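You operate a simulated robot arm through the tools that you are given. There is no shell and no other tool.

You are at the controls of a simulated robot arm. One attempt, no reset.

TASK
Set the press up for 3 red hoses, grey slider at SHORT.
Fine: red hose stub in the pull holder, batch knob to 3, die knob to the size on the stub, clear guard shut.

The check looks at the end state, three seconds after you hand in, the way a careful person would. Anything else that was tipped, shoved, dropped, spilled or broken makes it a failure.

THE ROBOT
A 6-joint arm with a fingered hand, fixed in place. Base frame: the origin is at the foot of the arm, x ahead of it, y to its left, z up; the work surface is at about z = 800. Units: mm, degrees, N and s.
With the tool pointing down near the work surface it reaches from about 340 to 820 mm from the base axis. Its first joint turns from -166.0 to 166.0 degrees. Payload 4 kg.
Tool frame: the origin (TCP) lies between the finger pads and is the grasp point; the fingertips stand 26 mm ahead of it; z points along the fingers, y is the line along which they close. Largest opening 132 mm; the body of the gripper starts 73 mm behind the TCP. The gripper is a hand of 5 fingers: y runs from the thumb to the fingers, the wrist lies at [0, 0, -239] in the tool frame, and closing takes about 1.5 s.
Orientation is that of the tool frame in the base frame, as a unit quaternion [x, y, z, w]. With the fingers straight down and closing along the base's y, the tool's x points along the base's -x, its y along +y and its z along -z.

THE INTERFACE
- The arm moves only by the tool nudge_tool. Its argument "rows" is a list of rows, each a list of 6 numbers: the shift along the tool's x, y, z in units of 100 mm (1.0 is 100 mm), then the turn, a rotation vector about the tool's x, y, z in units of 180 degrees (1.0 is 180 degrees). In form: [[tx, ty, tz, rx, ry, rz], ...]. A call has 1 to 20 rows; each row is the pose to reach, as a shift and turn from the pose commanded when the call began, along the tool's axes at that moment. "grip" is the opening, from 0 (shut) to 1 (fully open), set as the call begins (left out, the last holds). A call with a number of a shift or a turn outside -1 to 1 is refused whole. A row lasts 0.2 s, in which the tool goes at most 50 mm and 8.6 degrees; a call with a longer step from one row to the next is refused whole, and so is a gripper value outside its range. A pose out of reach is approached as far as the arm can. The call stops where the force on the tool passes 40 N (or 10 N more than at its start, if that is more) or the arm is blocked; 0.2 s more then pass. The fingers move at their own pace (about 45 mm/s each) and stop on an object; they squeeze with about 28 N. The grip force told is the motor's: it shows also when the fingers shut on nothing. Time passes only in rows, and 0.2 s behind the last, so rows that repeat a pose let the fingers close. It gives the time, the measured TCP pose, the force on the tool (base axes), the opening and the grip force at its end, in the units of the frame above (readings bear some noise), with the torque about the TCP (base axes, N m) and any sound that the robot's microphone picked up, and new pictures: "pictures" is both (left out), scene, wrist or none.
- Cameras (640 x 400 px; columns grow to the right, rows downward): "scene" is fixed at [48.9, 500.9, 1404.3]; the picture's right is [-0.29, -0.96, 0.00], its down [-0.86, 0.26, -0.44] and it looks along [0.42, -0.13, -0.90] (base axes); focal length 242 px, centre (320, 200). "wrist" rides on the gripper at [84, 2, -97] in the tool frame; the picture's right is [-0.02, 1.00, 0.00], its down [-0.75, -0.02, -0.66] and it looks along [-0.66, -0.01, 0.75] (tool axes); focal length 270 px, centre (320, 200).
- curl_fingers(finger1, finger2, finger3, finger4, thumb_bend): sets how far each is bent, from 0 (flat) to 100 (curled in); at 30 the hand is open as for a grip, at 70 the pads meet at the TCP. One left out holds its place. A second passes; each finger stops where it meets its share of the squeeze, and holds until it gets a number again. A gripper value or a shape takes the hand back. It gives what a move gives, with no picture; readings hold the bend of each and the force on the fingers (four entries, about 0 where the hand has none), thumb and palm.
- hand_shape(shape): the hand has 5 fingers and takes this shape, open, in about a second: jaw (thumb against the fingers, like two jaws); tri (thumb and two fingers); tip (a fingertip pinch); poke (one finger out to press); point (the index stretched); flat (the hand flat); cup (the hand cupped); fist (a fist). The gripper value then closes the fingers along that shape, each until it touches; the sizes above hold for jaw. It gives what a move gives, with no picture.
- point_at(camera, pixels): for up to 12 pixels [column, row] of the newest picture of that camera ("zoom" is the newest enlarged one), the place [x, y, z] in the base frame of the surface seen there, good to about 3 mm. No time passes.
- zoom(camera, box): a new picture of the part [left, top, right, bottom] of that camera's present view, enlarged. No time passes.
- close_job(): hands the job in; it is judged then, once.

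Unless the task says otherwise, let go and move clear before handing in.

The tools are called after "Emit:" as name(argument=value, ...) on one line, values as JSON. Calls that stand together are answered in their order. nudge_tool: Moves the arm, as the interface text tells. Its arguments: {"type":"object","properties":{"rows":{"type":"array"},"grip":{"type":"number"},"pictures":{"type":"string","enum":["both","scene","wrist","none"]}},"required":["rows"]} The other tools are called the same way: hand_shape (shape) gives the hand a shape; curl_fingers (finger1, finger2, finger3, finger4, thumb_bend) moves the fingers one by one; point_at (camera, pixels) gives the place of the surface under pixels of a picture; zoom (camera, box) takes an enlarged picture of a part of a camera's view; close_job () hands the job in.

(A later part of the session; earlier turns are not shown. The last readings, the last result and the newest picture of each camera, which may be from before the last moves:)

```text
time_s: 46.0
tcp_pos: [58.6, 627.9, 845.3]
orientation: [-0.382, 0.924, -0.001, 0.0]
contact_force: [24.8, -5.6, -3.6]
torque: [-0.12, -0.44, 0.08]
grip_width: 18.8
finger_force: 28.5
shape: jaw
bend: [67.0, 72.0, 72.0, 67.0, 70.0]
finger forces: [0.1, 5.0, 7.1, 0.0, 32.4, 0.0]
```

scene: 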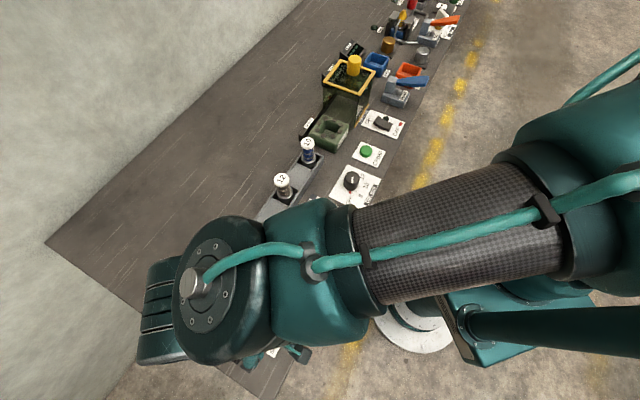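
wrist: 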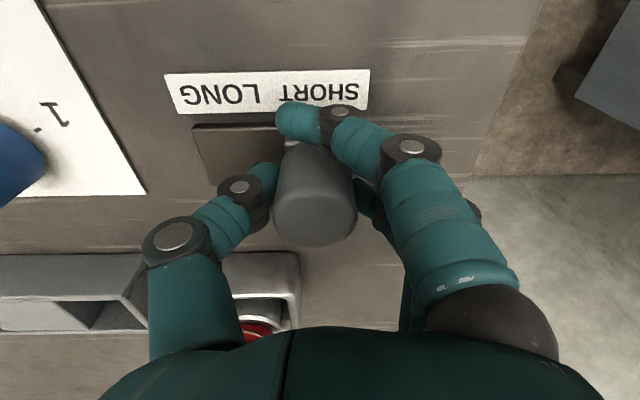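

The resistance along the slide rose to about 21 N and the knob lagged the hand, so the end stop is reached. I'll release and lift to inspect.

Emit:
nudge_tool(rows=[[0, -0.02, 0, 0, 0, 0], [0, -0.02, 0, 0, 0, 0], [0, -0.02, 0, 0, 0, 0], [0, -0.02, 0, 0, 0, 0], [0, -0.02, 0, 0, 0, 0], [0, -0.02, 0, 0, 0, 0]], grip=0.7, pictures="none")

Emit:
nudge_tool(rows=[[0, 0, -0.3, 0, 0, 0], [0, 0, -0.7, 0, 0, 0], [0, 0, -1.0, 0, 0, 0]], pictures="both")

Emit:
zoom(camera="wrist", box=[220, 30, 420, 180])

```text
time_s: 47.4
tcp_pos: [59.4, 626.9, 844.7]
orientation: [-0.383, 0.924, 0.0, 0.0]
contact_force: [-0.5, 0.4, -0.1]
torque: [0.01, -0.03, 0.0]
grip_width: 92.2
finger_force: 0.0
shape: jaw
bend: [67.0, 68.0, 68.0, 67.0, 63.0]
finger forces: [0.0, 0.0, 0.1, 0.1, 0.1, 0.0]
```

```text
time_s: 48.2
tcp_pos: [58.0, 626.4, 943.3]
orientation: [-0.382, 0.924, 0.0, 0.0]
contact_force: [0.1, -0.1, 0.2]
torque: [-0.01, 0.01, -0.01]
grip_width: 92.2
finger_force: 0.1
shape: jaw
bend: [67.0, 68.0, 68.0, 67.0, 63.0]
finger forces: [0.0, 0.0, 0.0, 0.0, 0.0, 0.1]
```

scene: 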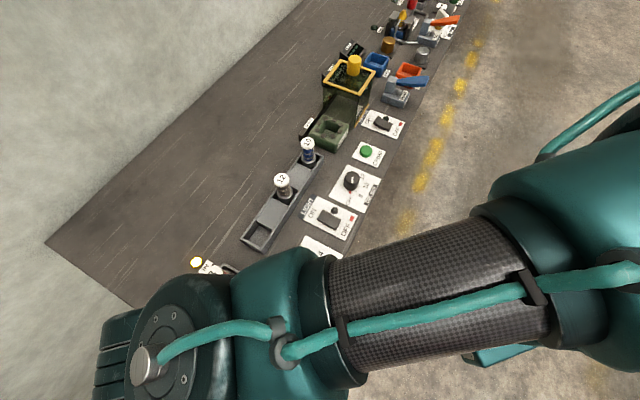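
wrist: 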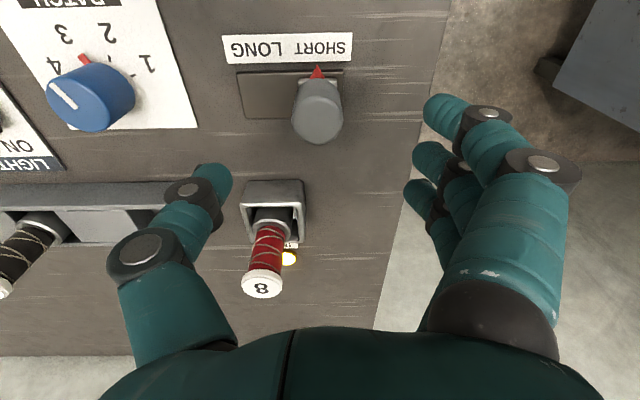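

```text
2.67 times, centred on (320, 105) of wrist
```

zoom: 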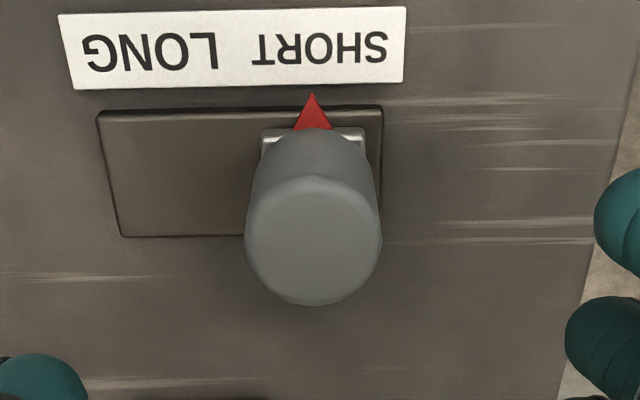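

The slider's red arrow now points at SHORT, at the end of its travel. Next is the die knob at about (338, 328): I'll rise, turn the hand 90° back, and travel along the bench.

Emit:
nudge_tool(rows=[[0, 0, -0.3, 0, 0, 0], [0, 0, -0.6, 0, 0, 0.03], [0, -0.1, -0.6, 0, 0, 0.07], [0, -0.2, -0.6, 0, 0, 0.11], [0, -0.3, -0.6, 0, 0, 0.15], [0, -0.4, -0.6, 0, 0, 0.19], [0, -0.5, -0.6, 0, 0, 0.23], [0, -0.6, -0.6, 0, 0, 0.27], [0, -0.7, -0.6, 0, 0, 0.31], [0, -0.8, -0.6, 0, 0, 0.35], [0, -0.9, -0.6, 0, 0, 0.39], [0, -1.0, -0.6, 0, 0, 0.43], [0, -1.0, -0.6, 0, 0, 0.47], [0, -1.0, -0.6, 0, 0, 0.5]], pictures="none")

Emit:
nudge_tool(rows=[[-0.45, 0, 0, 0, 0, 0], [-0.9, 0, 0, 0, 0, 0], [-1.0, 0, 0, 0, 0, 0]], pictures="none")

Emit:
nudge_tool(rows=[[-0.45, 0, 0, 0, 0, 0], [-0.9, 0, 0, 0, 0, 0], [-1.0, -0.06, 0, 0, 0, 0]], pictures="none")

Emit:
nudge_tool(rows=[[-0.45, 0, 0, 0, 0, 0], [-0.9, -0.06, 0, 0, 0, 0], [-1.0, -0.06, 0, 0, 0, 0]], pictures="both")

```text
time_s: 51.2
tcp_pos: [129.2, 556.6, 1004.3]
orientation: [0.384, 0.923, 0.0, 0.001]
contact_force: [0.2, 0.3, -0.1]
torque: [-0.01, 0.02, 0.0]
grip_width: 92.2
finger_force: 0.0
shape: jaw
bend: [67.0, 68.0, 68.0, 67.0, 63.0]
finger forces: [0.0, 0.1, 0.1, 0.0, 0.0, 0.1]
```

```text
time_s: 52.0
tcp_pos: [199.6, 484.7, 1004.2]
orientation: [0.383, 0.924, 0.0, 0.0]
contact_force: [0.9, 0.4, 0.6]
torque: [-0.01, 0.03, 0.04]
grip_width: 92.1
finger_force: 0.0
shape: jaw
bend: [67.0, 68.0, 68.0, 67.0, 63.0]
finger forces: [0.0, 0.1, 0.0, 0.1, 0.0, 0.0]
```

```text
time_s: 52.8
tcp_pos: [264.4, 409.5, 1005.0]
orientation: [0.383, 0.924, 0.0, -0.001]
contact_force: [0.3, -0.8, -0.2]
torque: [0.02, 0.02, 0.01]
grip_width: 92.2
finger_force: 0.2
shape: jaw
bend: [67.0, 68.0, 68.0, 67.0, 63.0]
finger forces: [0.0, 0.0, 0.0, 0.0, 0.0, 0.0]
```

```text
time_s: 53.6
tcp_pos: [332.6, 334.4, 1002.5]
orientation: [0.383, 0.924, 0.0, 0.0]
contact_force: [0.5, 0.7, -0.3]
torque: [0.04, 0.04, 0.0]
grip_width: 92.2
finger_force: 0.1
shape: jaw
bend: [67.0, 68.0, 68.0, 67.0, 63.0]
finger forces: [0.1, 0.0, 0.0, 0.0, 0.0, 0.0]
```

scene: 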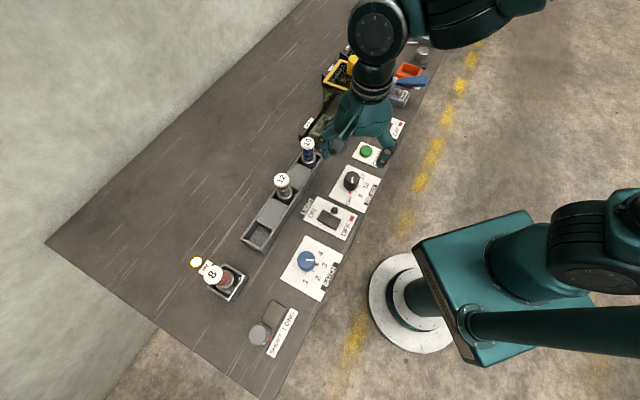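
wrist: 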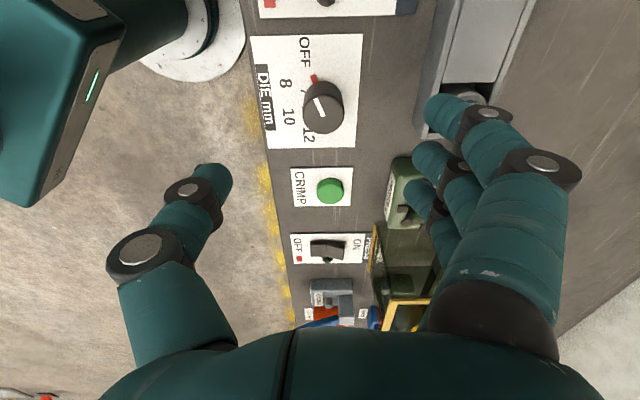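

The scene confirms the stub in the cup, batch at 3 and the slider at SHORT. The die knob is at (322,106) in the wrist view; I'll zoom for its centre and label angles.

Emit:
zoom(camera="wrist", box=[240, 20, 380, 160])

Emit:
point_at(camera="wrist", pixels=[[323, 112], [308, 112], [338, 112], [323, 98], [323, 128], [314, 78], [305, 52], [286, 82], [289, 116], [307, 135], [340, 60], [330, 190]])

```text
2.86 times, centred on (310, 90) of wrist
```

zoom: 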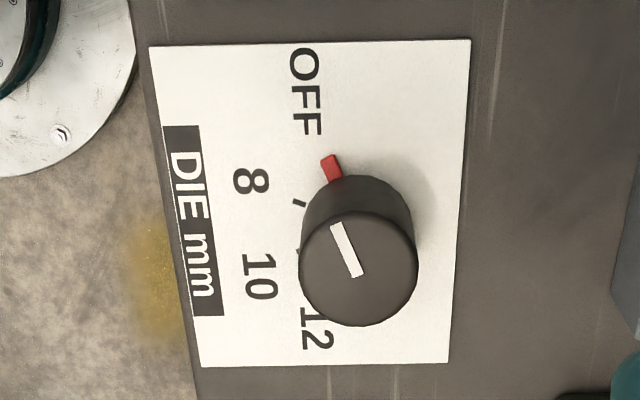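

```text
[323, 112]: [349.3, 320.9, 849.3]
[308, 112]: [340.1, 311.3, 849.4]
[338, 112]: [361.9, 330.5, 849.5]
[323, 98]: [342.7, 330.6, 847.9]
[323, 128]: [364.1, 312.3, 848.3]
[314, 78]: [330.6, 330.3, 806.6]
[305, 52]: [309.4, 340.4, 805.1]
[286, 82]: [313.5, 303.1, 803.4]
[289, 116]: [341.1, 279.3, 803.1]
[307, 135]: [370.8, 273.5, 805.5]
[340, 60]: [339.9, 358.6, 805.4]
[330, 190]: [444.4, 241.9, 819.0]
```

The knob centre is at about tool (−25, +4.5). I'll move over it, lower to z≈900, and re-check.

Emit:
nudge_tool(rows=[[-0.25, 0.045, 0, 0, 0, 0], [-0.25, 0.045, 0.4, 0, 0, 0], [-0.25, 0.045, 0.8, 0, 0, 0], [-0.25, 0.045, 1.0, 0, 0, 0], [-0.25, 0.045, 1.0, 0, 0, 0]], pictures="both")

Emit:
zoom(camera="wrist", box=[240, 60, 400, 220])

```text
time_s: 54.8
tcp_pos: [351.1, 321.5, 904.3]
orientation: [0.383, 0.924, 0.0, 0.0]
contact_force: [0.1, 0.6, 0.0]
torque: [-0.03, 0.02, -0.02]
grip_width: 92.4
finger_force: 0.1
shape: jaw
bend: [67.0, 68.0, 68.0, 67.0, 63.0]
finger forces: [0.0, 0.0, 0.1, 0.0, 0.0, 0.0]
```

scene: 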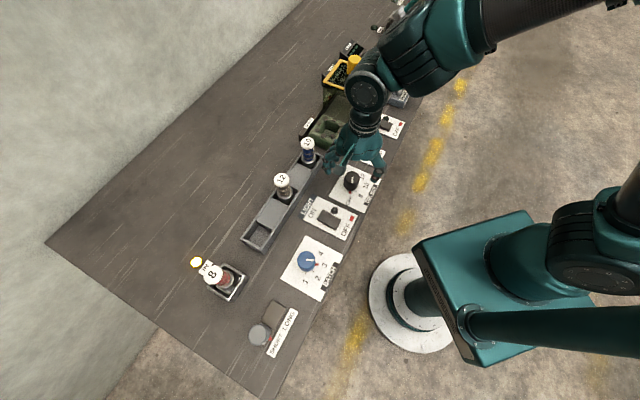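
wrist: 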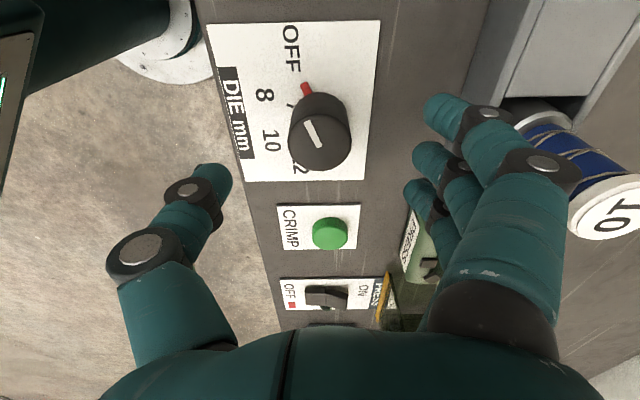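

```text
2.50 times, centred on (320, 140) of wrist
```

zoom: 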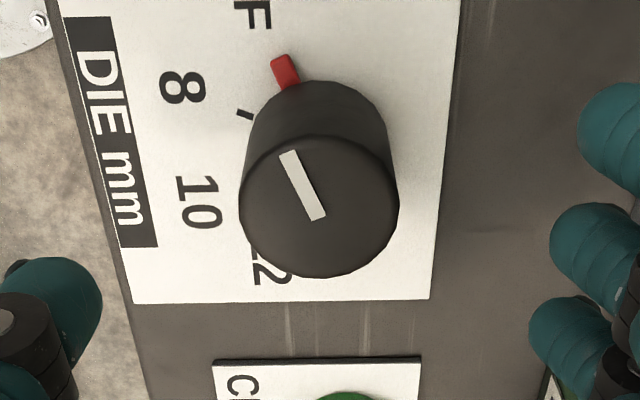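

The die knob is centred to about 1 mm. The blue stub is about 115 mm away on the finger side, so it's clear. I'll descend to z≈839.

Emit:
nudge_tool(rows=[[-0.01, 0.01, 0.2, 0, 0, 0], [-0.01, 0.01, 0.4, 0, 0, 0], [-0.01, 0.01, 0.58, 0, 0, 0], [-0.01, 0.01, 0.65, 0, 0, 0]], pictures="both")

```text
time_s: 55.8
tcp_pos: [354.0, 322.4, 838.8]
orientation: [0.382, 0.924, -0.001, 0.0]
contact_force: [0.2, -0.5, -0.7]
torque: [-0.03, -0.01, 0.01]
grip_width: 92.0
finger_force: 0.1
shape: jaw
bend: [67.0, 68.0, 68.0, 67.0, 63.0]
finger forces: [0.0, 0.0, 0.0, 0.0, 0.1, 0.0]
```

scene: 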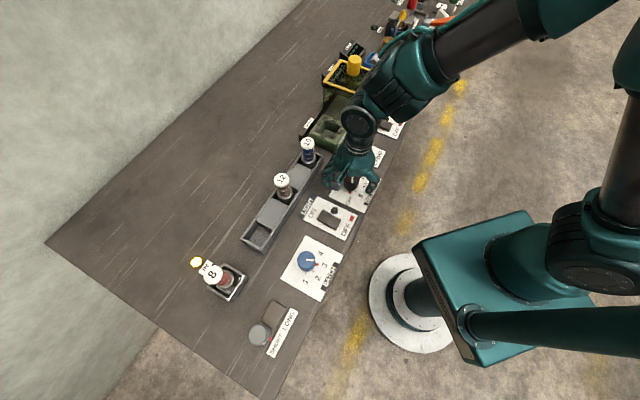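
wrist: 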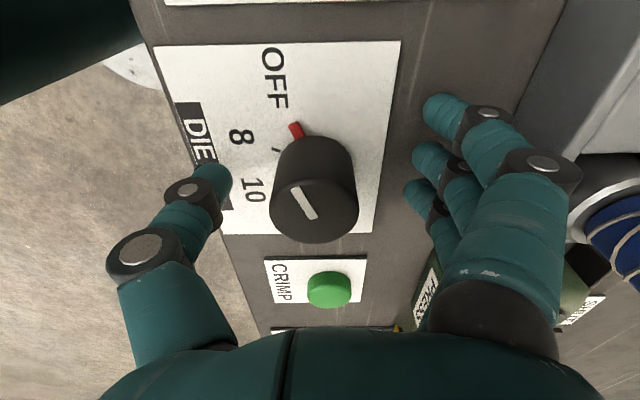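

The knob (314,205) is between the thumb and fingers. I'll correct 2 mm and close.

Emit:
nudge_tool(rows=[[0.02, -0.02, 0, 0, 0, 0], [0.02, -0.02, 0, 0, 0, 0], [0.02, -0.02, 0, 0, 0, 0], [0.02, -0.02, 0, 0, 0, 0], [0.02, -0.02, 0, 0, 0, 0], [0.02, -0.02, 0, 0, 0, 0], [0.02, -0.02, 0, 0, 0, 0], [0.02, -0.02, 0, 0, 0, 0]], grip=0.0, pictures="wrist")

```text
time_s: 57.6
tcp_pos: [350.9, 321.0, 837.8]
orientation: [0.383, 0.924, -0.001, -0.001]
contact_force: [-9.2, -6.2, -1.2]
torque: [-0.06, 0.11, 0.01]
grip_width: 21.0
finger_force: 27.9
shape: jaw
bend: [67.0, 73.0, 73.0, 67.0, 70.0]
finger forces: [0.0, 7.1, 7.5, 0.0, 25.2, 0.1]
```

wrist: 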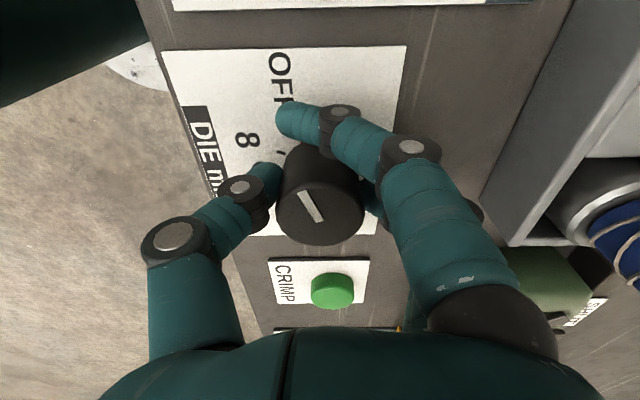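

The knob is gripped. OFF to 8 is 45° counter-clockwise seen from above, so I'll turn rz to −0.25 in small steps.

Emit:
nudge_tool(rows=[[0, -0.01, 0, 0, 0, -0.025], [0, -0.01, 0, 0, 0, -0.05], [0, -0.01, 0, 0, 0, -0.075], [0, -0.01, 0, 0, 0, -0.1], [0, -0.01, 0, 0, 0, -0.125], [0, -0.01, 0, 0, 0, -0.15], [0, -0.01, 0, 0, 0, -0.175], [0, -0.01, 0, 0, 0, -0.2], [0, -0.01, 0, 0, 0, -0.225], [0, -0.01, 0, 0, 0, -0.25], [0, -0.01, 0, 0, 0, -0.25]], pictures="both")

```text
time_s: 60.0
tcp_pos: [351.7, 320.0, 838.7]
orientation: [-0.001, 1.0, -0.001, -0.002]
contact_force: [-23.2, -15.7, -7.1]
torque: [-0.19, 0.39, -0.08]
grip_width: 21.4
finger_force: 28.1
shape: jaw
bend: [67.0, 73.0, 73.0, 67.0, 70.0]
finger forces: [0.0, 11.4, 5.1, 0.0, 29.3, 0.1]
```

scene: 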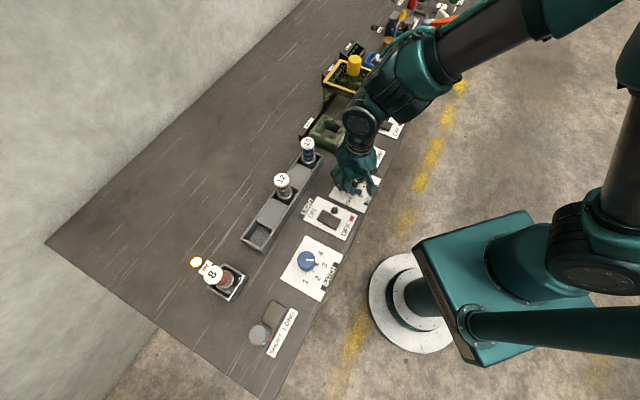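
wrist: 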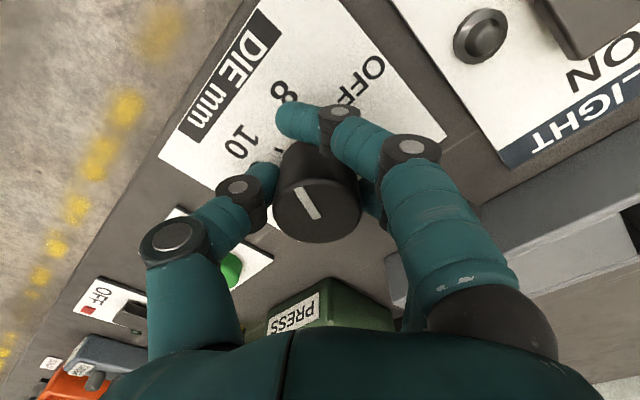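

The knob turned along with the hand. I'll release in place and lift to verify the pointer.

Emit:
nudge_tool(rows=[[0.01, -0.01, 0, 0, 0, 0], [0.01, -0.01, 0, 0, 0, 0], [0.01, -0.01, 0, 0, 0, 0], [0.01, -0.01, 0, 0, 0, 0], [0.01, -0.01, 0, 0, 0, 0], [0.01, -0.01, 0, 0, 0, 0]], grip=0.7, pictures="none")

Emit:
nudge_tool(rows=[[0, 0, -0.3, 0, 0, 0], [0, 0, -0.7, 0, 0, 0], [0, 0, -1.0, 0, 0, 0]], pictures="both")

Emit:
zoom(camera="wrist", box=[220, 0, 420, 180])

```text
time_s: 61.4
tcp_pos: [350.4, 320.8, 839.4]
orientation: [0.0, 1.0, -0.001, 0.0]
contact_force: [0.8, -0.6, 0.4]
torque: [0.01, 0.03, 0.02]
grip_width: 92.3
finger_force: 0.1
shape: jaw
bend: [67.0, 68.0, 68.0, 67.0, 63.0]
finger forces: [0.0, 0.0, 0.0, 0.0, 0.1, 0.1]
```

```text
time_s: 62.2
tcp_pos: [350.8, 316.9, 938.1]
orientation: [0.001, 1.0, -0.001, -0.001]
contact_force: [0.8, -0.4, 0.4]
torque: [0.01, 0.0, -0.02]
grip_width: 92.0
finger_force: 0.1
shape: jaw
bend: [67.0, 68.0, 68.0, 67.0, 63.0]
finger forces: [0.0, 0.1, 0.0, 0.0, 0.0, 0.0]
```

scene: 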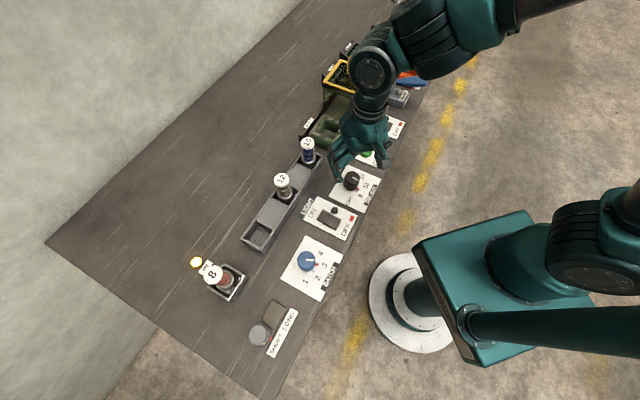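
wrist: 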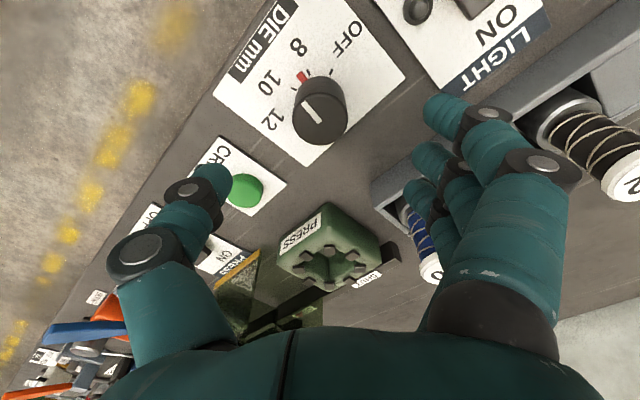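

```text
2.22 times, centred on (320, 90) of wrist
```

zoom: 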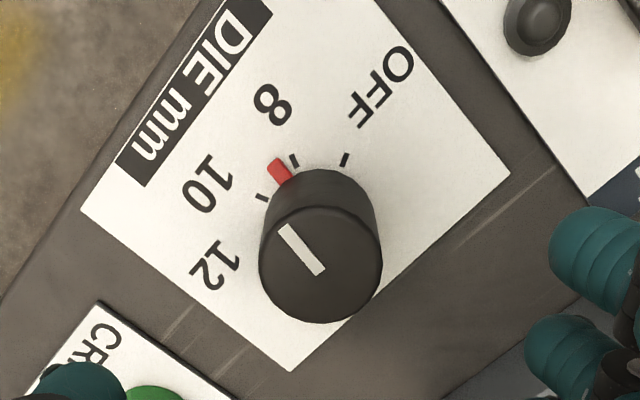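

The red pointer at (278,170) in the zoom sits slightly past the 8 tick (294,160), toward 10's tick (262,197), so I've over-turned. I'll measure the tick angles precisely.

Emit:
point_at(camera="zoom", pixels=[[345, 160], [294, 160], [262, 197], [279, 172], [275, 163], [320, 264], [272, 104], [208, 183], [213, 265], [380, 88]])

Emit:
zoom(camera="wrist", box=[270, 50, 370, 150])

Emit:
zoom(camera="scene", box=[325, 160, 385, 215])

Emit:
zoom(camera="scene", box=[275, 230, 345, 300])

```text
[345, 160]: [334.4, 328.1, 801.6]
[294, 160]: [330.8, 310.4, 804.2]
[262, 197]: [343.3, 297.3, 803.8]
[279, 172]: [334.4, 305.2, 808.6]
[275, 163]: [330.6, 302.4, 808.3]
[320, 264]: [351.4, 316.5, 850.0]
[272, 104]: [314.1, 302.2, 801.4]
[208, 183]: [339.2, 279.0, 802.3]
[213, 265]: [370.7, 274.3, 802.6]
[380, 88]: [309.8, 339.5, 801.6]
```

```text
4.00 times, centred on (320, 100) of wrist
```

zoom: 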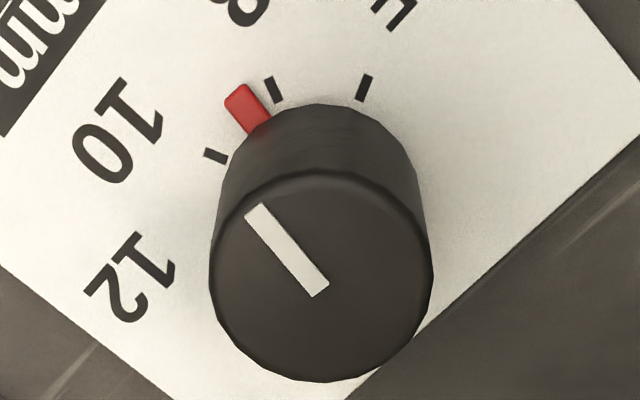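

```text
7.27 times, centred on (355, 188) of scene
```

zoom: 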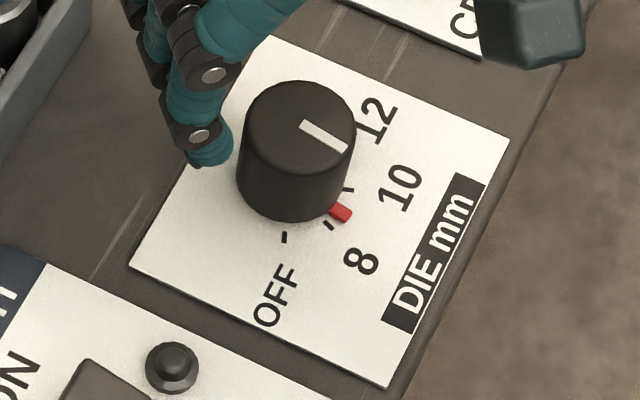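

```text
5.71 times, centred on (310, 265) of scene
```

zoom: 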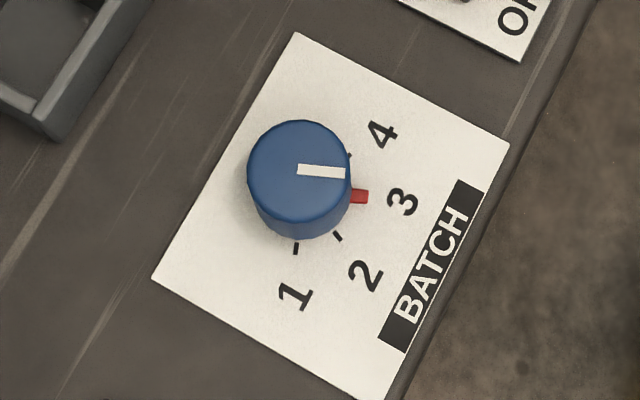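

The ticks are 45° apart and the red pointer is at about 217° versus 202.5° for the 8, so the release dragged it about 14° too far (the hand's natural grip centre is offset about 4.5 mm in tool y). I'll re-grip with that offset and turn back about 14.5°.

Emit:
nudge_tool(rows=[[-0.012, -0.033, 0.3, 0, 0, 0], [-0.012, -0.033, 0.6, 0, 0, 0], [-0.012, -0.033, 0.9, 0, 0, 0], [-0.012, -0.033, 0.99, 0, 0, 0]], pictures="wrist")

Emit:
nudge_tool(rows=[[0, 0, 0, 0, 0, 0], [0, 0, 0, 0, 0, 0], [0, 0, 0, 0, 0, 0], [0, 0, 0, 0, 0, 0], [0, 0, 0, 0, 0, 0], [0, 0, 0, 0, 0, 0], [0, 0, 0, 0, 0, 0], [0, 0, 0, 0, 0, 0]], grip=0.0, pictures="wrist")

Emit:
zoom(camera="wrist", box=[220, 60, 420, 260])

```text
time_s: 63.2
tcp_pos: [351.3, 314.8, 840.1]
orientation: [-0.001, 1.0, -0.001, 0.0]
contact_force: [0.3, 0.5, 0.4]
torque: [0.0, 0.03, -0.02]
grip_width: 92.5
finger_force: 0.0
shape: jaw
bend: [67.0, 68.0, 68.0, 67.0, 63.0]
finger forces: [0.0, 0.0, 0.0, 0.0, 0.0, 0.1]
```

wrist: 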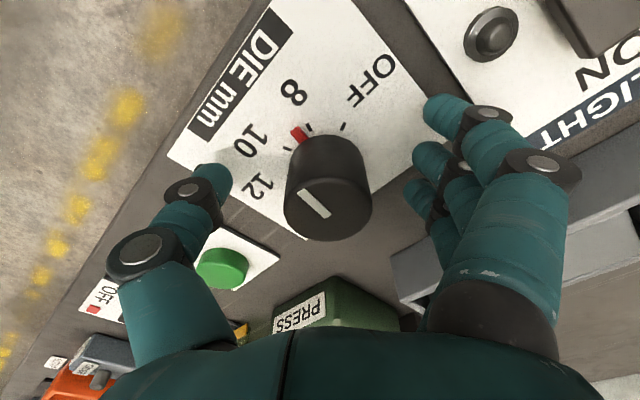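

```text
time_s: 65.0
tcp_pos: [351.6, 314.8, 840.4]
orientation: [0.001, 1.0, -0.001, -0.002]
contact_force: [-1.1, -11.0, -1.3]
torque: [-0.11, 0.0, -0.04]
grip_width: 18.8
finger_force: 27.4
shape: jaw
bend: [67.0, 73.0, 73.0, 67.0, 70.0]
finger forces: [0.0, 7.2, 7.3, 0.0, 24.9, 0.0]
```

wrist: 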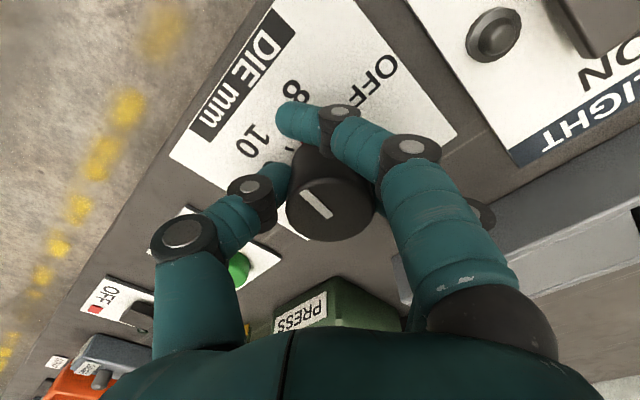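

```text
2.00 times, centred on (320, 160) of wrist
```

zoom: 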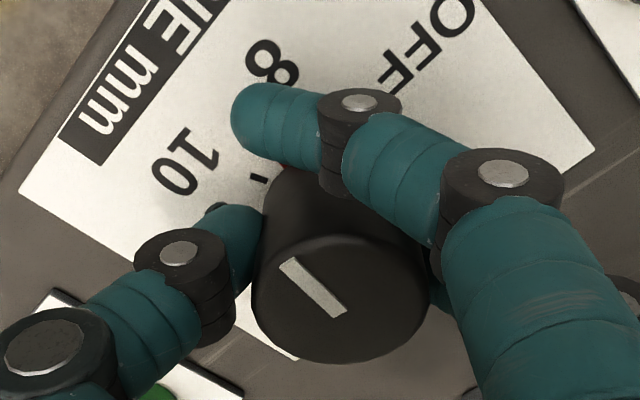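

It's gripped with low lateral force. I'll turn back +14.5° (clockwise from above), orbiting slightly about the knob's centre.

Emit:
nudge_tool(rows=[[0.003, 0, 0, 0, 0, 0.02], [0.006, 0, 0, 0, 0, 0.04], [0.009, 0.001, 0, 0, 0, 0.06], [0.011, 0.001, 0, 0, 0, 0.08], [0.011, 0.001, 0, 0, 0, 0.08]], pictures="wrist")

```text
time_s: 66.2
tcp_pos: [350.7, 314.9, 840.2]
orientation: [0.125, 0.992, 0.0, 0.0]
contact_force: [-5.9, -16.8, -0.7]
torque: [-0.22, 0.08, -0.04]
grip_width: 19.0
finger_force: 28.2
shape: jaw
bend: [67.0, 73.0, 73.0, 67.0, 70.0]
finger forces: [0.0, 6.3, 6.3, 0.1, 30.1, 0.0]
```

wrist: 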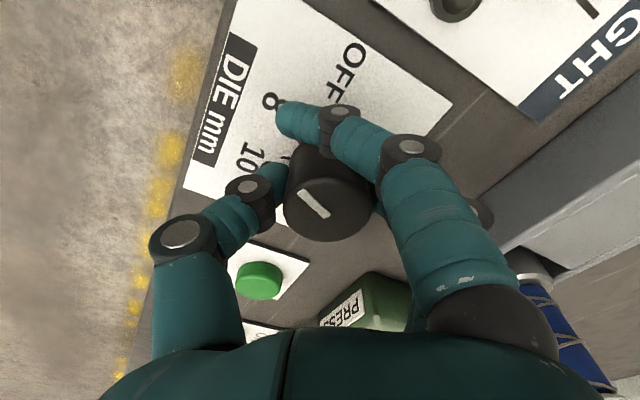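

The knob followed the hand. I'll open without any shift and check the pointer.

Emit:
nudge_tool(rows=[[0, 0, 0, 0, 0, 0], [0, 0, 0, 0, 0, 0], [0, 0, 0, 0, 0, 0], [0, 0, 0, 0, 0, 0], [0, 0, 0, 0, 0, 0], [0, 0, 0, 0, 0, 0]], grip=0.7, pictures="wrist")

Emit:
zoom(camera="wrist", box=[240, 80, 400, 250])

```text
time_s: 67.6
tcp_pos: [349.7, 315.9, 839.6]
orientation: [0.125, 0.992, 0.0, -0.001]
contact_force: [0.3, 0.4, 0.3]
torque: [0.03, -0.01, -0.01]
grip_width: 92.3
finger_force: 0.0
shape: jaw
bend: [67.0, 68.0, 68.0, 67.0, 63.0]
finger forces: [0.0, 0.1, 0.0, 0.1, 0.1, 0.0]
```

wrist: 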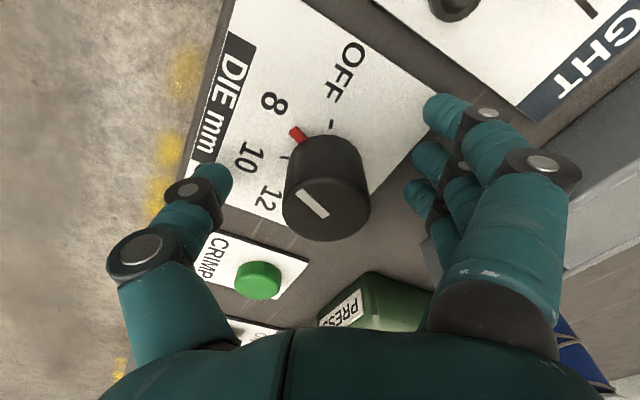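

```text
2.35 times, centred on (320, 165) of wrist
```

zoom: 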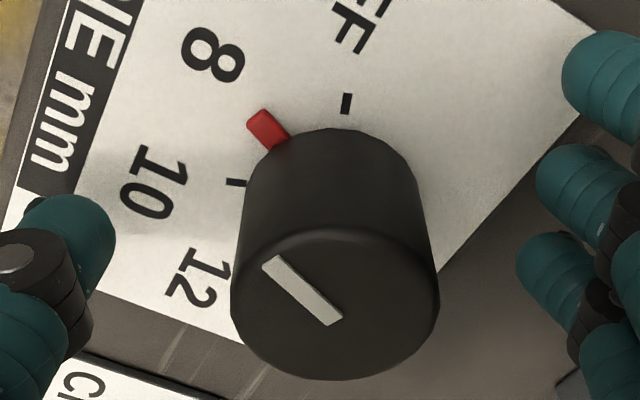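

The 8 tick is now hidden under the red pointer (268,130), with the OFF tick on one side and the 10 tick on the other. I'll lift clear and verify from above and from the scene camera.

Emit:
nudge_tool(rows=[[0, 0, -0.3, 0, 0, 0], [0, 0, -0.7, 0, 0, 0], [0, 0, -1.0, 0, 0, 0]], pictures="both")

Emit:
zoom(camera="wrist", box=[270, 40, 370, 140])

Emit:
zoom(camera="scene", box=[325, 160, 385, 215])

```text
time_s: 68.4
tcp_pos: [350.2, 317.8, 939.1]
orientation: [0.125, 0.992, 0.0, 0.0]
contact_force: [-0.3, -0.8, 0.4]
torque: [-0.02, 0.0, 0.01]
grip_width: 92.3
finger_force: 0.1
shape: jaw
bend: [67.0, 68.0, 68.0, 67.0, 63.0]
finger forces: [0.0, 0.0, 0.1, 0.0, 0.1, 0.0]
```

scene: 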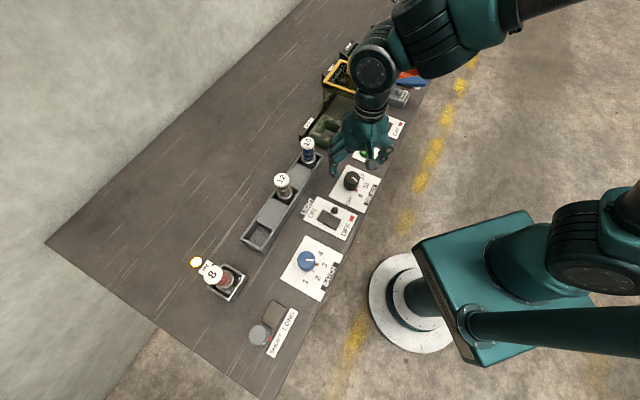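
wrist: 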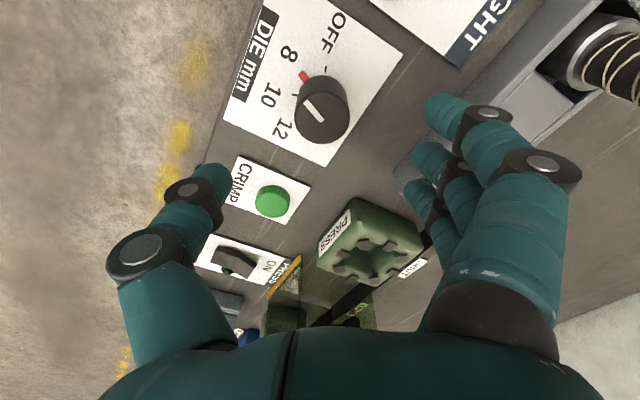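

```text
4.00 times, centred on (320, 90) of wrist
```

zoom: 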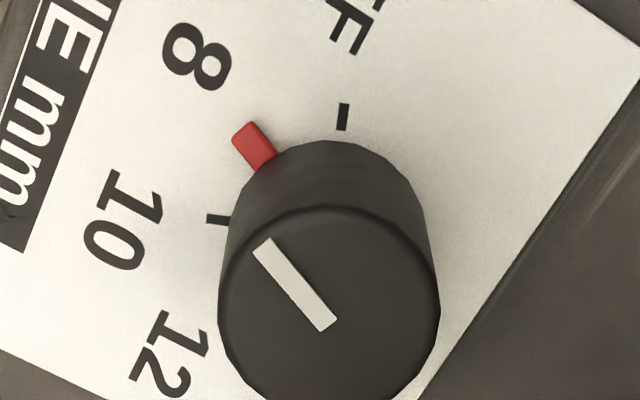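

```text
7.27 times, centred on (355, 188) of scene
```

zoom: 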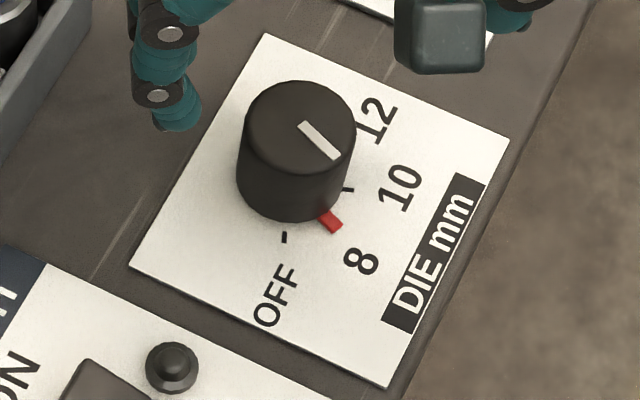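

Die pointer is at about 203°, right on the 8. Last is the guard: I'll rise, turn so the hand closes along the rail direction, and move over the guard's yellow knob near (621, 228).

Emit:
nudge_tool(rows=[[0, 0, -0.3, 0, 0, -0.04], [0, 0, -0.6, 0, 0, -0.08], [0, 0, -0.9, 0, 0, -0.12], [0, 0, -1.0, 0, 0, -0.16], [0, 0, -1.0, 0, 0, -0.2], [0, 0, -1.0, 0, 0, -0.24], [0, 0, -1.0, 0, 0, -0.28], [0, 0, -1.0, 0, 0, -0.31], [0, 0, -1.0, 0, 0, -0.3306]], pictures="none")

Emit:
nudge_tool(rows=[[-0.2, -0.4, -0.2, 0, 0, 0], [-0.4, -0.8, -0.4, 0, 0, 0], [-0.6, -1.0, -0.6, 0, 0, 0]], pictures="both")

```text
time_s: 70.4
tcp_pos: [352.0, 317.1, 1039.3]
orientation: [-0.384, 0.923, 0.0, 0.0]
contact_force: [-0.2, 0.9, -0.6]
torque: [0.01, 0.03, 0.01]
grip_width: 92.1
finger_force: 0.0
shape: jaw
bend: [67.0, 68.0, 68.0, 67.0, 63.0]
finger forces: [0.0, 0.0, 0.0, 0.0, 0.1, 0.0]
```

```text
time_s: 71.2
tcp_pos: [463.4, 287.0, 1099.0]
orientation: [-0.383, 0.924, -0.001, 0.0]
contact_force: [0.9, -0.4, -0.1]
torque: [0.03, 0.0, 0.03]
grip_width: 92.0
finger_force: 0.0
shape: jaw
bend: [67.0, 68.0, 68.0, 67.0, 63.0]
finger forces: [0.0, 0.0, 0.1, 0.0, 0.1, 0.0]
```

scene: 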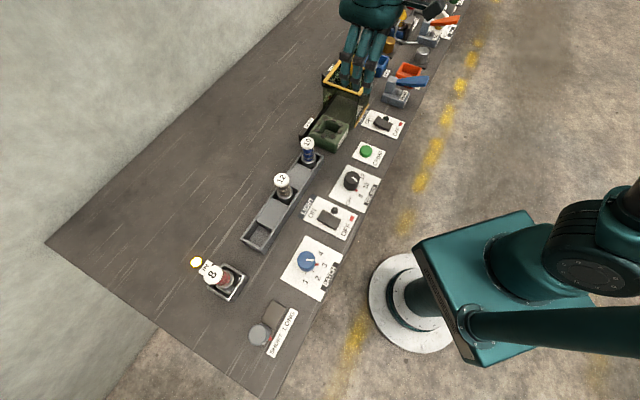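
wrist: 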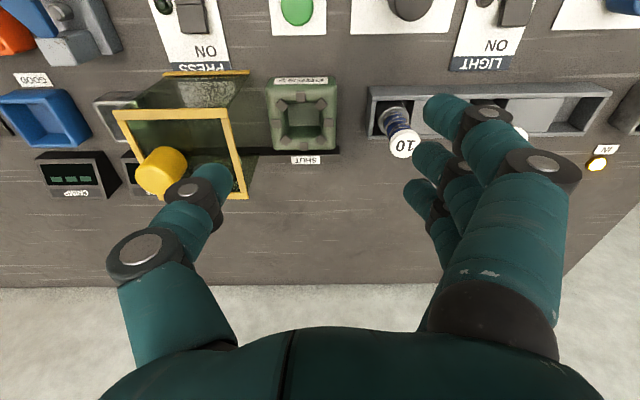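

The view now shows the guard (yellow frame, (113–248, 105–200)), its yellow handle at (160,172), and the press block at (302,112) with the SHUT label on the rail. I'll zoom and measure.

Emit:
zoom(camera="wrist", box=[80, 50, 360, 220])

Emit:
point_at(camera="wrist", pixels=[[117, 115], [229, 109], [243, 196], [140, 196], [150, 185], [175, 165], [302, 100], [305, 160], [246, 72], [165, 74], [270, 85], [335, 85]])

Emit:
zoom(camera="scene", box=[290, 50, 420, 160])

```text
2.29 times, centred on (220, 135) of wrist
```

zoom: 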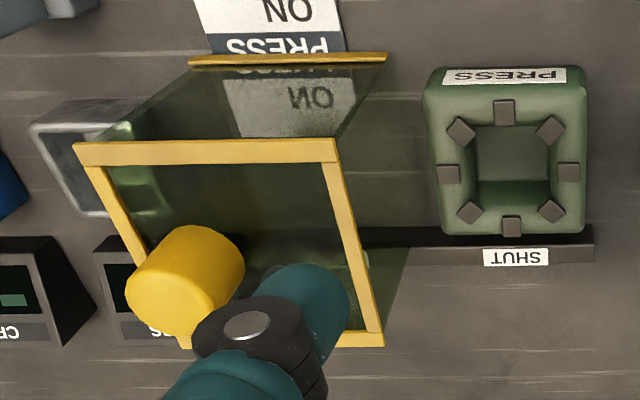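

```text
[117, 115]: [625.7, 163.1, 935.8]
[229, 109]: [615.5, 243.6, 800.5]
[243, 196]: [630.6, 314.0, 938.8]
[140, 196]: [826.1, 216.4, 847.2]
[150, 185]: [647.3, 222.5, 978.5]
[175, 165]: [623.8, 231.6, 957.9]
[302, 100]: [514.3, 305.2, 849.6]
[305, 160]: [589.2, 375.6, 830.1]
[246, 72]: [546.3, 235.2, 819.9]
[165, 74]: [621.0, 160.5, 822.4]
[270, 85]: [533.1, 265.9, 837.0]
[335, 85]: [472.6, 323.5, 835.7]
```

```text
3.64 times, centred on (355, 105) of scene
```

zoom: 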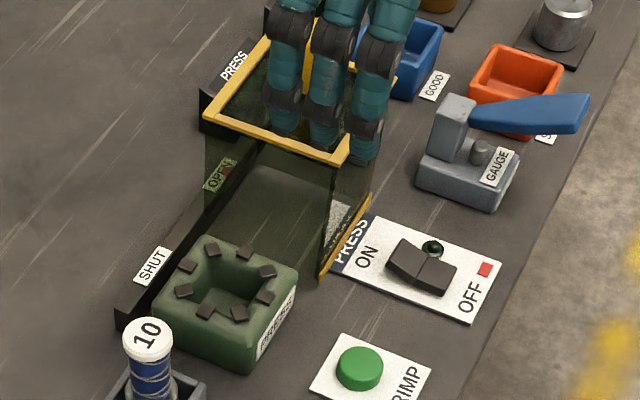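

The guard's top frame is at z≈938, its handle top is at z≈977 near (633, 221), and the press block's centre (and SHUT label) is about 125 mm toward −u. I'll move above the handle.

Emit:
nudge_tool(rows=[[-0.18, -0.41, 0, 0, 0, 0], [-0.36, -0.83, 0, 0, 0, 0]], pictures="none")

Emit:
nudge_tool(rows=[[-0.18, -0.41, 0, 0, 0, 0], [-0.36, -0.83, 0, 0, 0, 0], [-0.36, -0.83, 0, 0, 0, 0]], pictures="both")

Emit:
zoom(camera="wrist", box=[220, 30, 440, 220])

```text
time_s: 71.8
tcp_pos: [547.2, 255.0, 1100.6]
orientation: [-0.384, 0.923, 0.0, 0.001]
contact_force: [-0.3, -0.7, 0.1]
torque: [-0.03, 0.02, -0.02]
grip_width: 92.2
finger_force: 0.0
shape: jaw
bend: [67.0, 68.0, 68.0, 67.0, 63.0]
finger forces: [0.0, 0.0, 0.0, 0.0, 0.1, 0.1]
```

```text
time_s: 72.6
tcp_pos: [632.8, 221.6, 1099.3]
orientation: [-0.383, 0.924, 0.001, 0.0]
contact_force: [0.5, 0.1, 0.2]
torque: [0.02, 0.0, 0.02]
grip_width: 92.2
finger_force: 0.0
shape: jaw
bend: [67.0, 68.0, 68.0, 67.0, 63.0]
finger forces: [0.0, 0.0, 0.0, 0.1, 0.0, 0.1]
```

scene: 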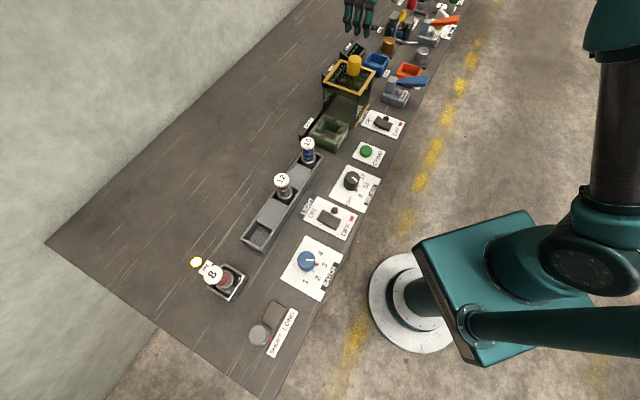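
wrist: 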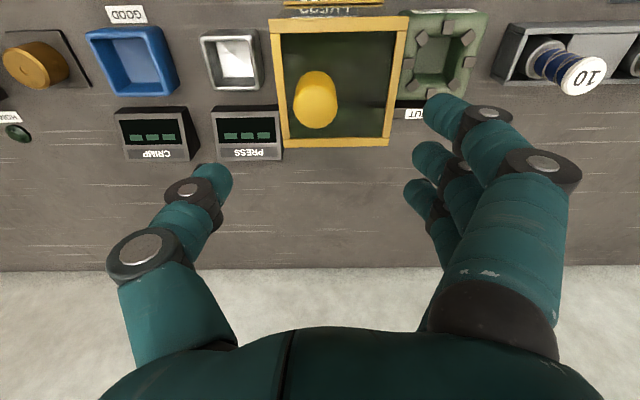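

```text
2.11 times, centred on (330, 125) of wrist
```

zoom: 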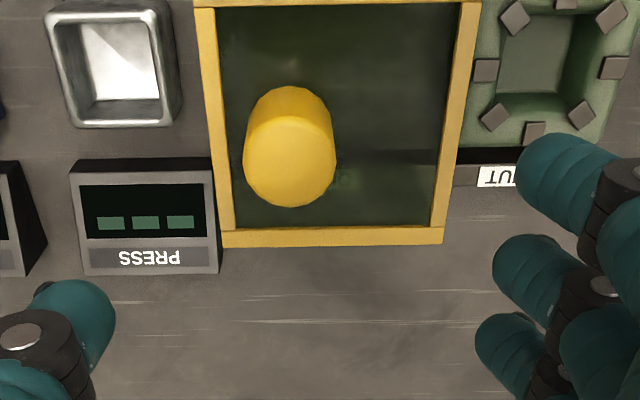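

The handle's centre is at tool (−6.4, −2.4), with about a 36 mm diameter. I'll centre and descend in two stages to z≈970, keeping the fingertips above the frame at z≈938.

Emit:
nudge_tool(rows=[[-0.064, -0.024, 0.2, 0, 0, 0], [-0.064, -0.024, 0.5, 0, 0, 0], [-0.064, -0.024, 0.8, 0, 0, 0], [-0.064, -0.024, 0.9, 0, 0, 0], [-0.064, -0.024, 0.9, 0, 0, 0]], pictures="both")

Emit:
zoom(camera="wrist", box=[220, 50, 420, 230])

```text
time_s: 73.8
tcp_pos: [639.1, 226.2, 1009.4]
orientation: [-0.384, 0.923, 0.0, -0.001]
contact_force: [-0.5, -0.3, 0.0]
torque: [0.02, 0.03, -0.01]
grip_width: 91.8
finger_force: 0.1
shape: jaw
bend: [67.0, 68.0, 68.0, 67.0, 63.0]
finger forces: [0.1, 0.0, 0.1, 0.0, 0.1, 0.0]
```

scene: 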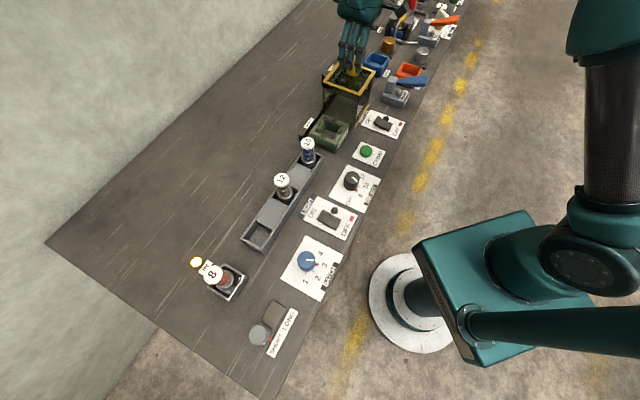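
wrist: 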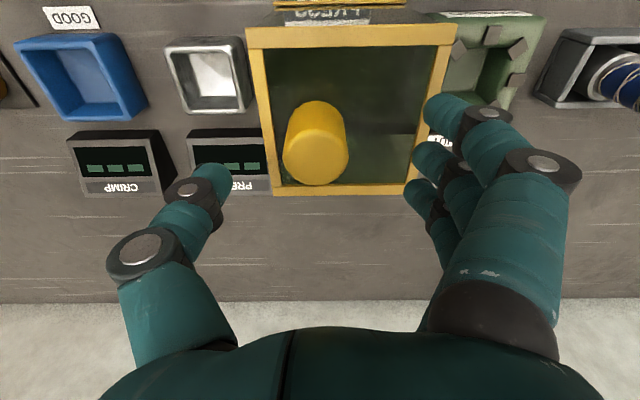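

```text
2.22 times, centred on (320, 140) of wrist
```

zoom: 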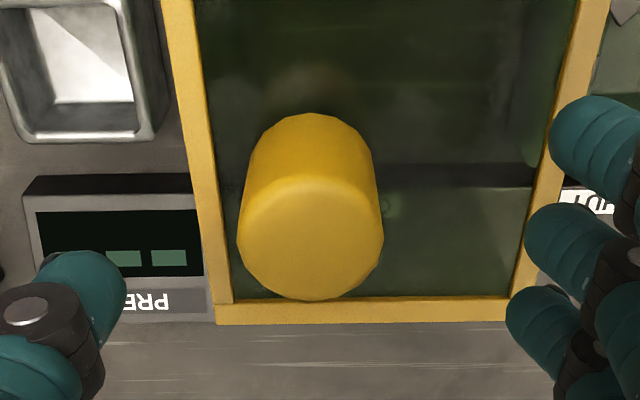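

The handle is at tool (2.8, −1.6). I'll correct and go down the last 40 mm to z≈969.

Emit:
nudge_tool(rows=[[0.028, -0.02, 0.1, 0, 0, 0], [0.028, -0.02, 0.2, 0, 0, 0], [0.028, -0.02, 0.3, 0, 0, 0], [0.028, -0.02, 0.4, 0, 0, 0]], pictures="both")

Emit:
zoom(camera="scene", box=[310, 30, 410, 130])

```text
time_s: 74.8
tcp_pos: [637.6, 222.0, 970.4]
orientation: [-0.384, 0.923, -0.001, 0.0]
contact_force: [0.6, 0.1, -1.1]
torque: [0.0, -0.01, 0.01]
grip_width: 92.2
finger_force: 0.1
shape: jaw
bend: [67.0, 68.0, 68.0, 67.0, 63.0]
finger forces: [0.1, 0.1, 0.1, 0.0, 0.0, 0.0]
```

scene: 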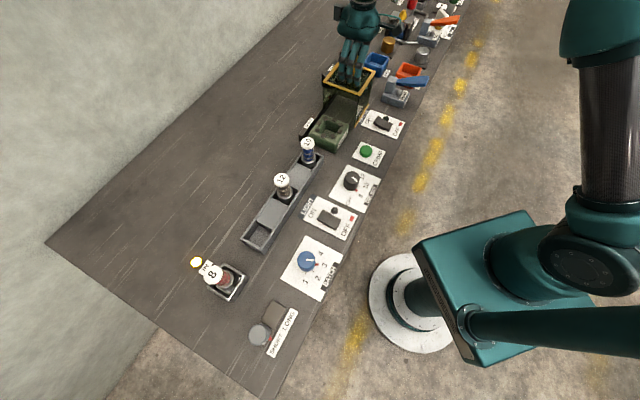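
wrist: 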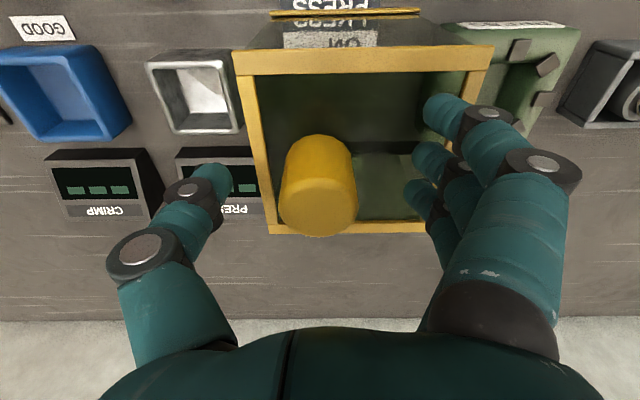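

```text
4.00 times, centred on (360, 80) of scene
```

zoom: 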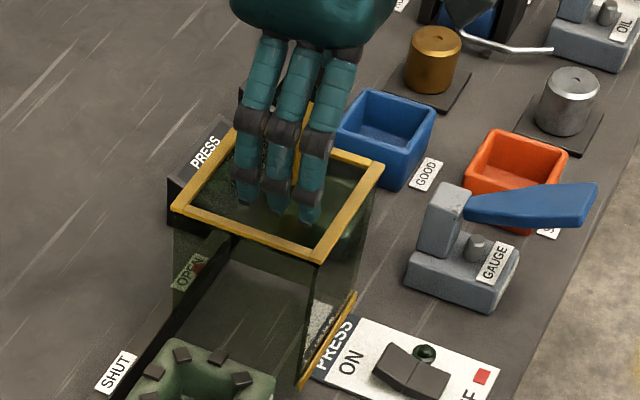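

The handle (318,190) is between the thumb and fingers, with the tips just over the glass. I'll close on it.

Emit:
nudge_tool(rows=[[0, 0, 0, 0, 0, 0], [0, 0, 0, 0, 0, 0], [0, 0, 0, 0, 0, 0], [0, 0, 0, 0, 0, 0], [0, 0, 0, 0, 0, 0], [0, 0, 0, 0, 0, 0], [0, 0, 0, 0, 0, 0], [0, 0, 0, 0, 0, 0]], grip=0.0, pictures="wrist")

```text
time_s: 76.6
tcp_pos: [638.9, 222.6, 970.0]
orientation: [-0.384, 0.924, 0.0, 0.001]
contact_force: [-0.9, -2.1, 0.0]
torque: [0.08, 0.16, -0.01]
grip_width: 16.8
finger_force: 27.9
shape: jaw
bend: [67.0, 72.0, 72.0, 67.0, 70.0]
finger forces: [0.0, 10.4, 11.0, 0.0, 21.7, 0.0]
```

wrist: 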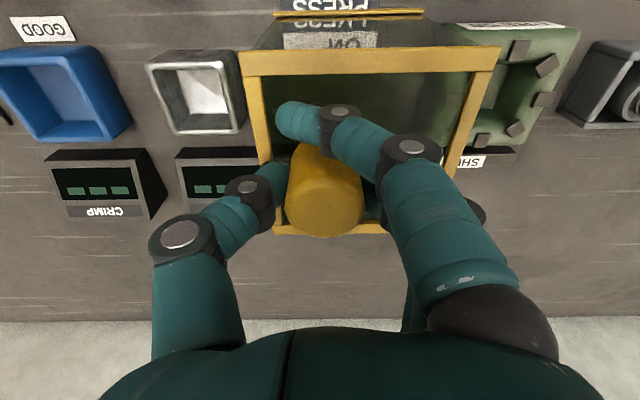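

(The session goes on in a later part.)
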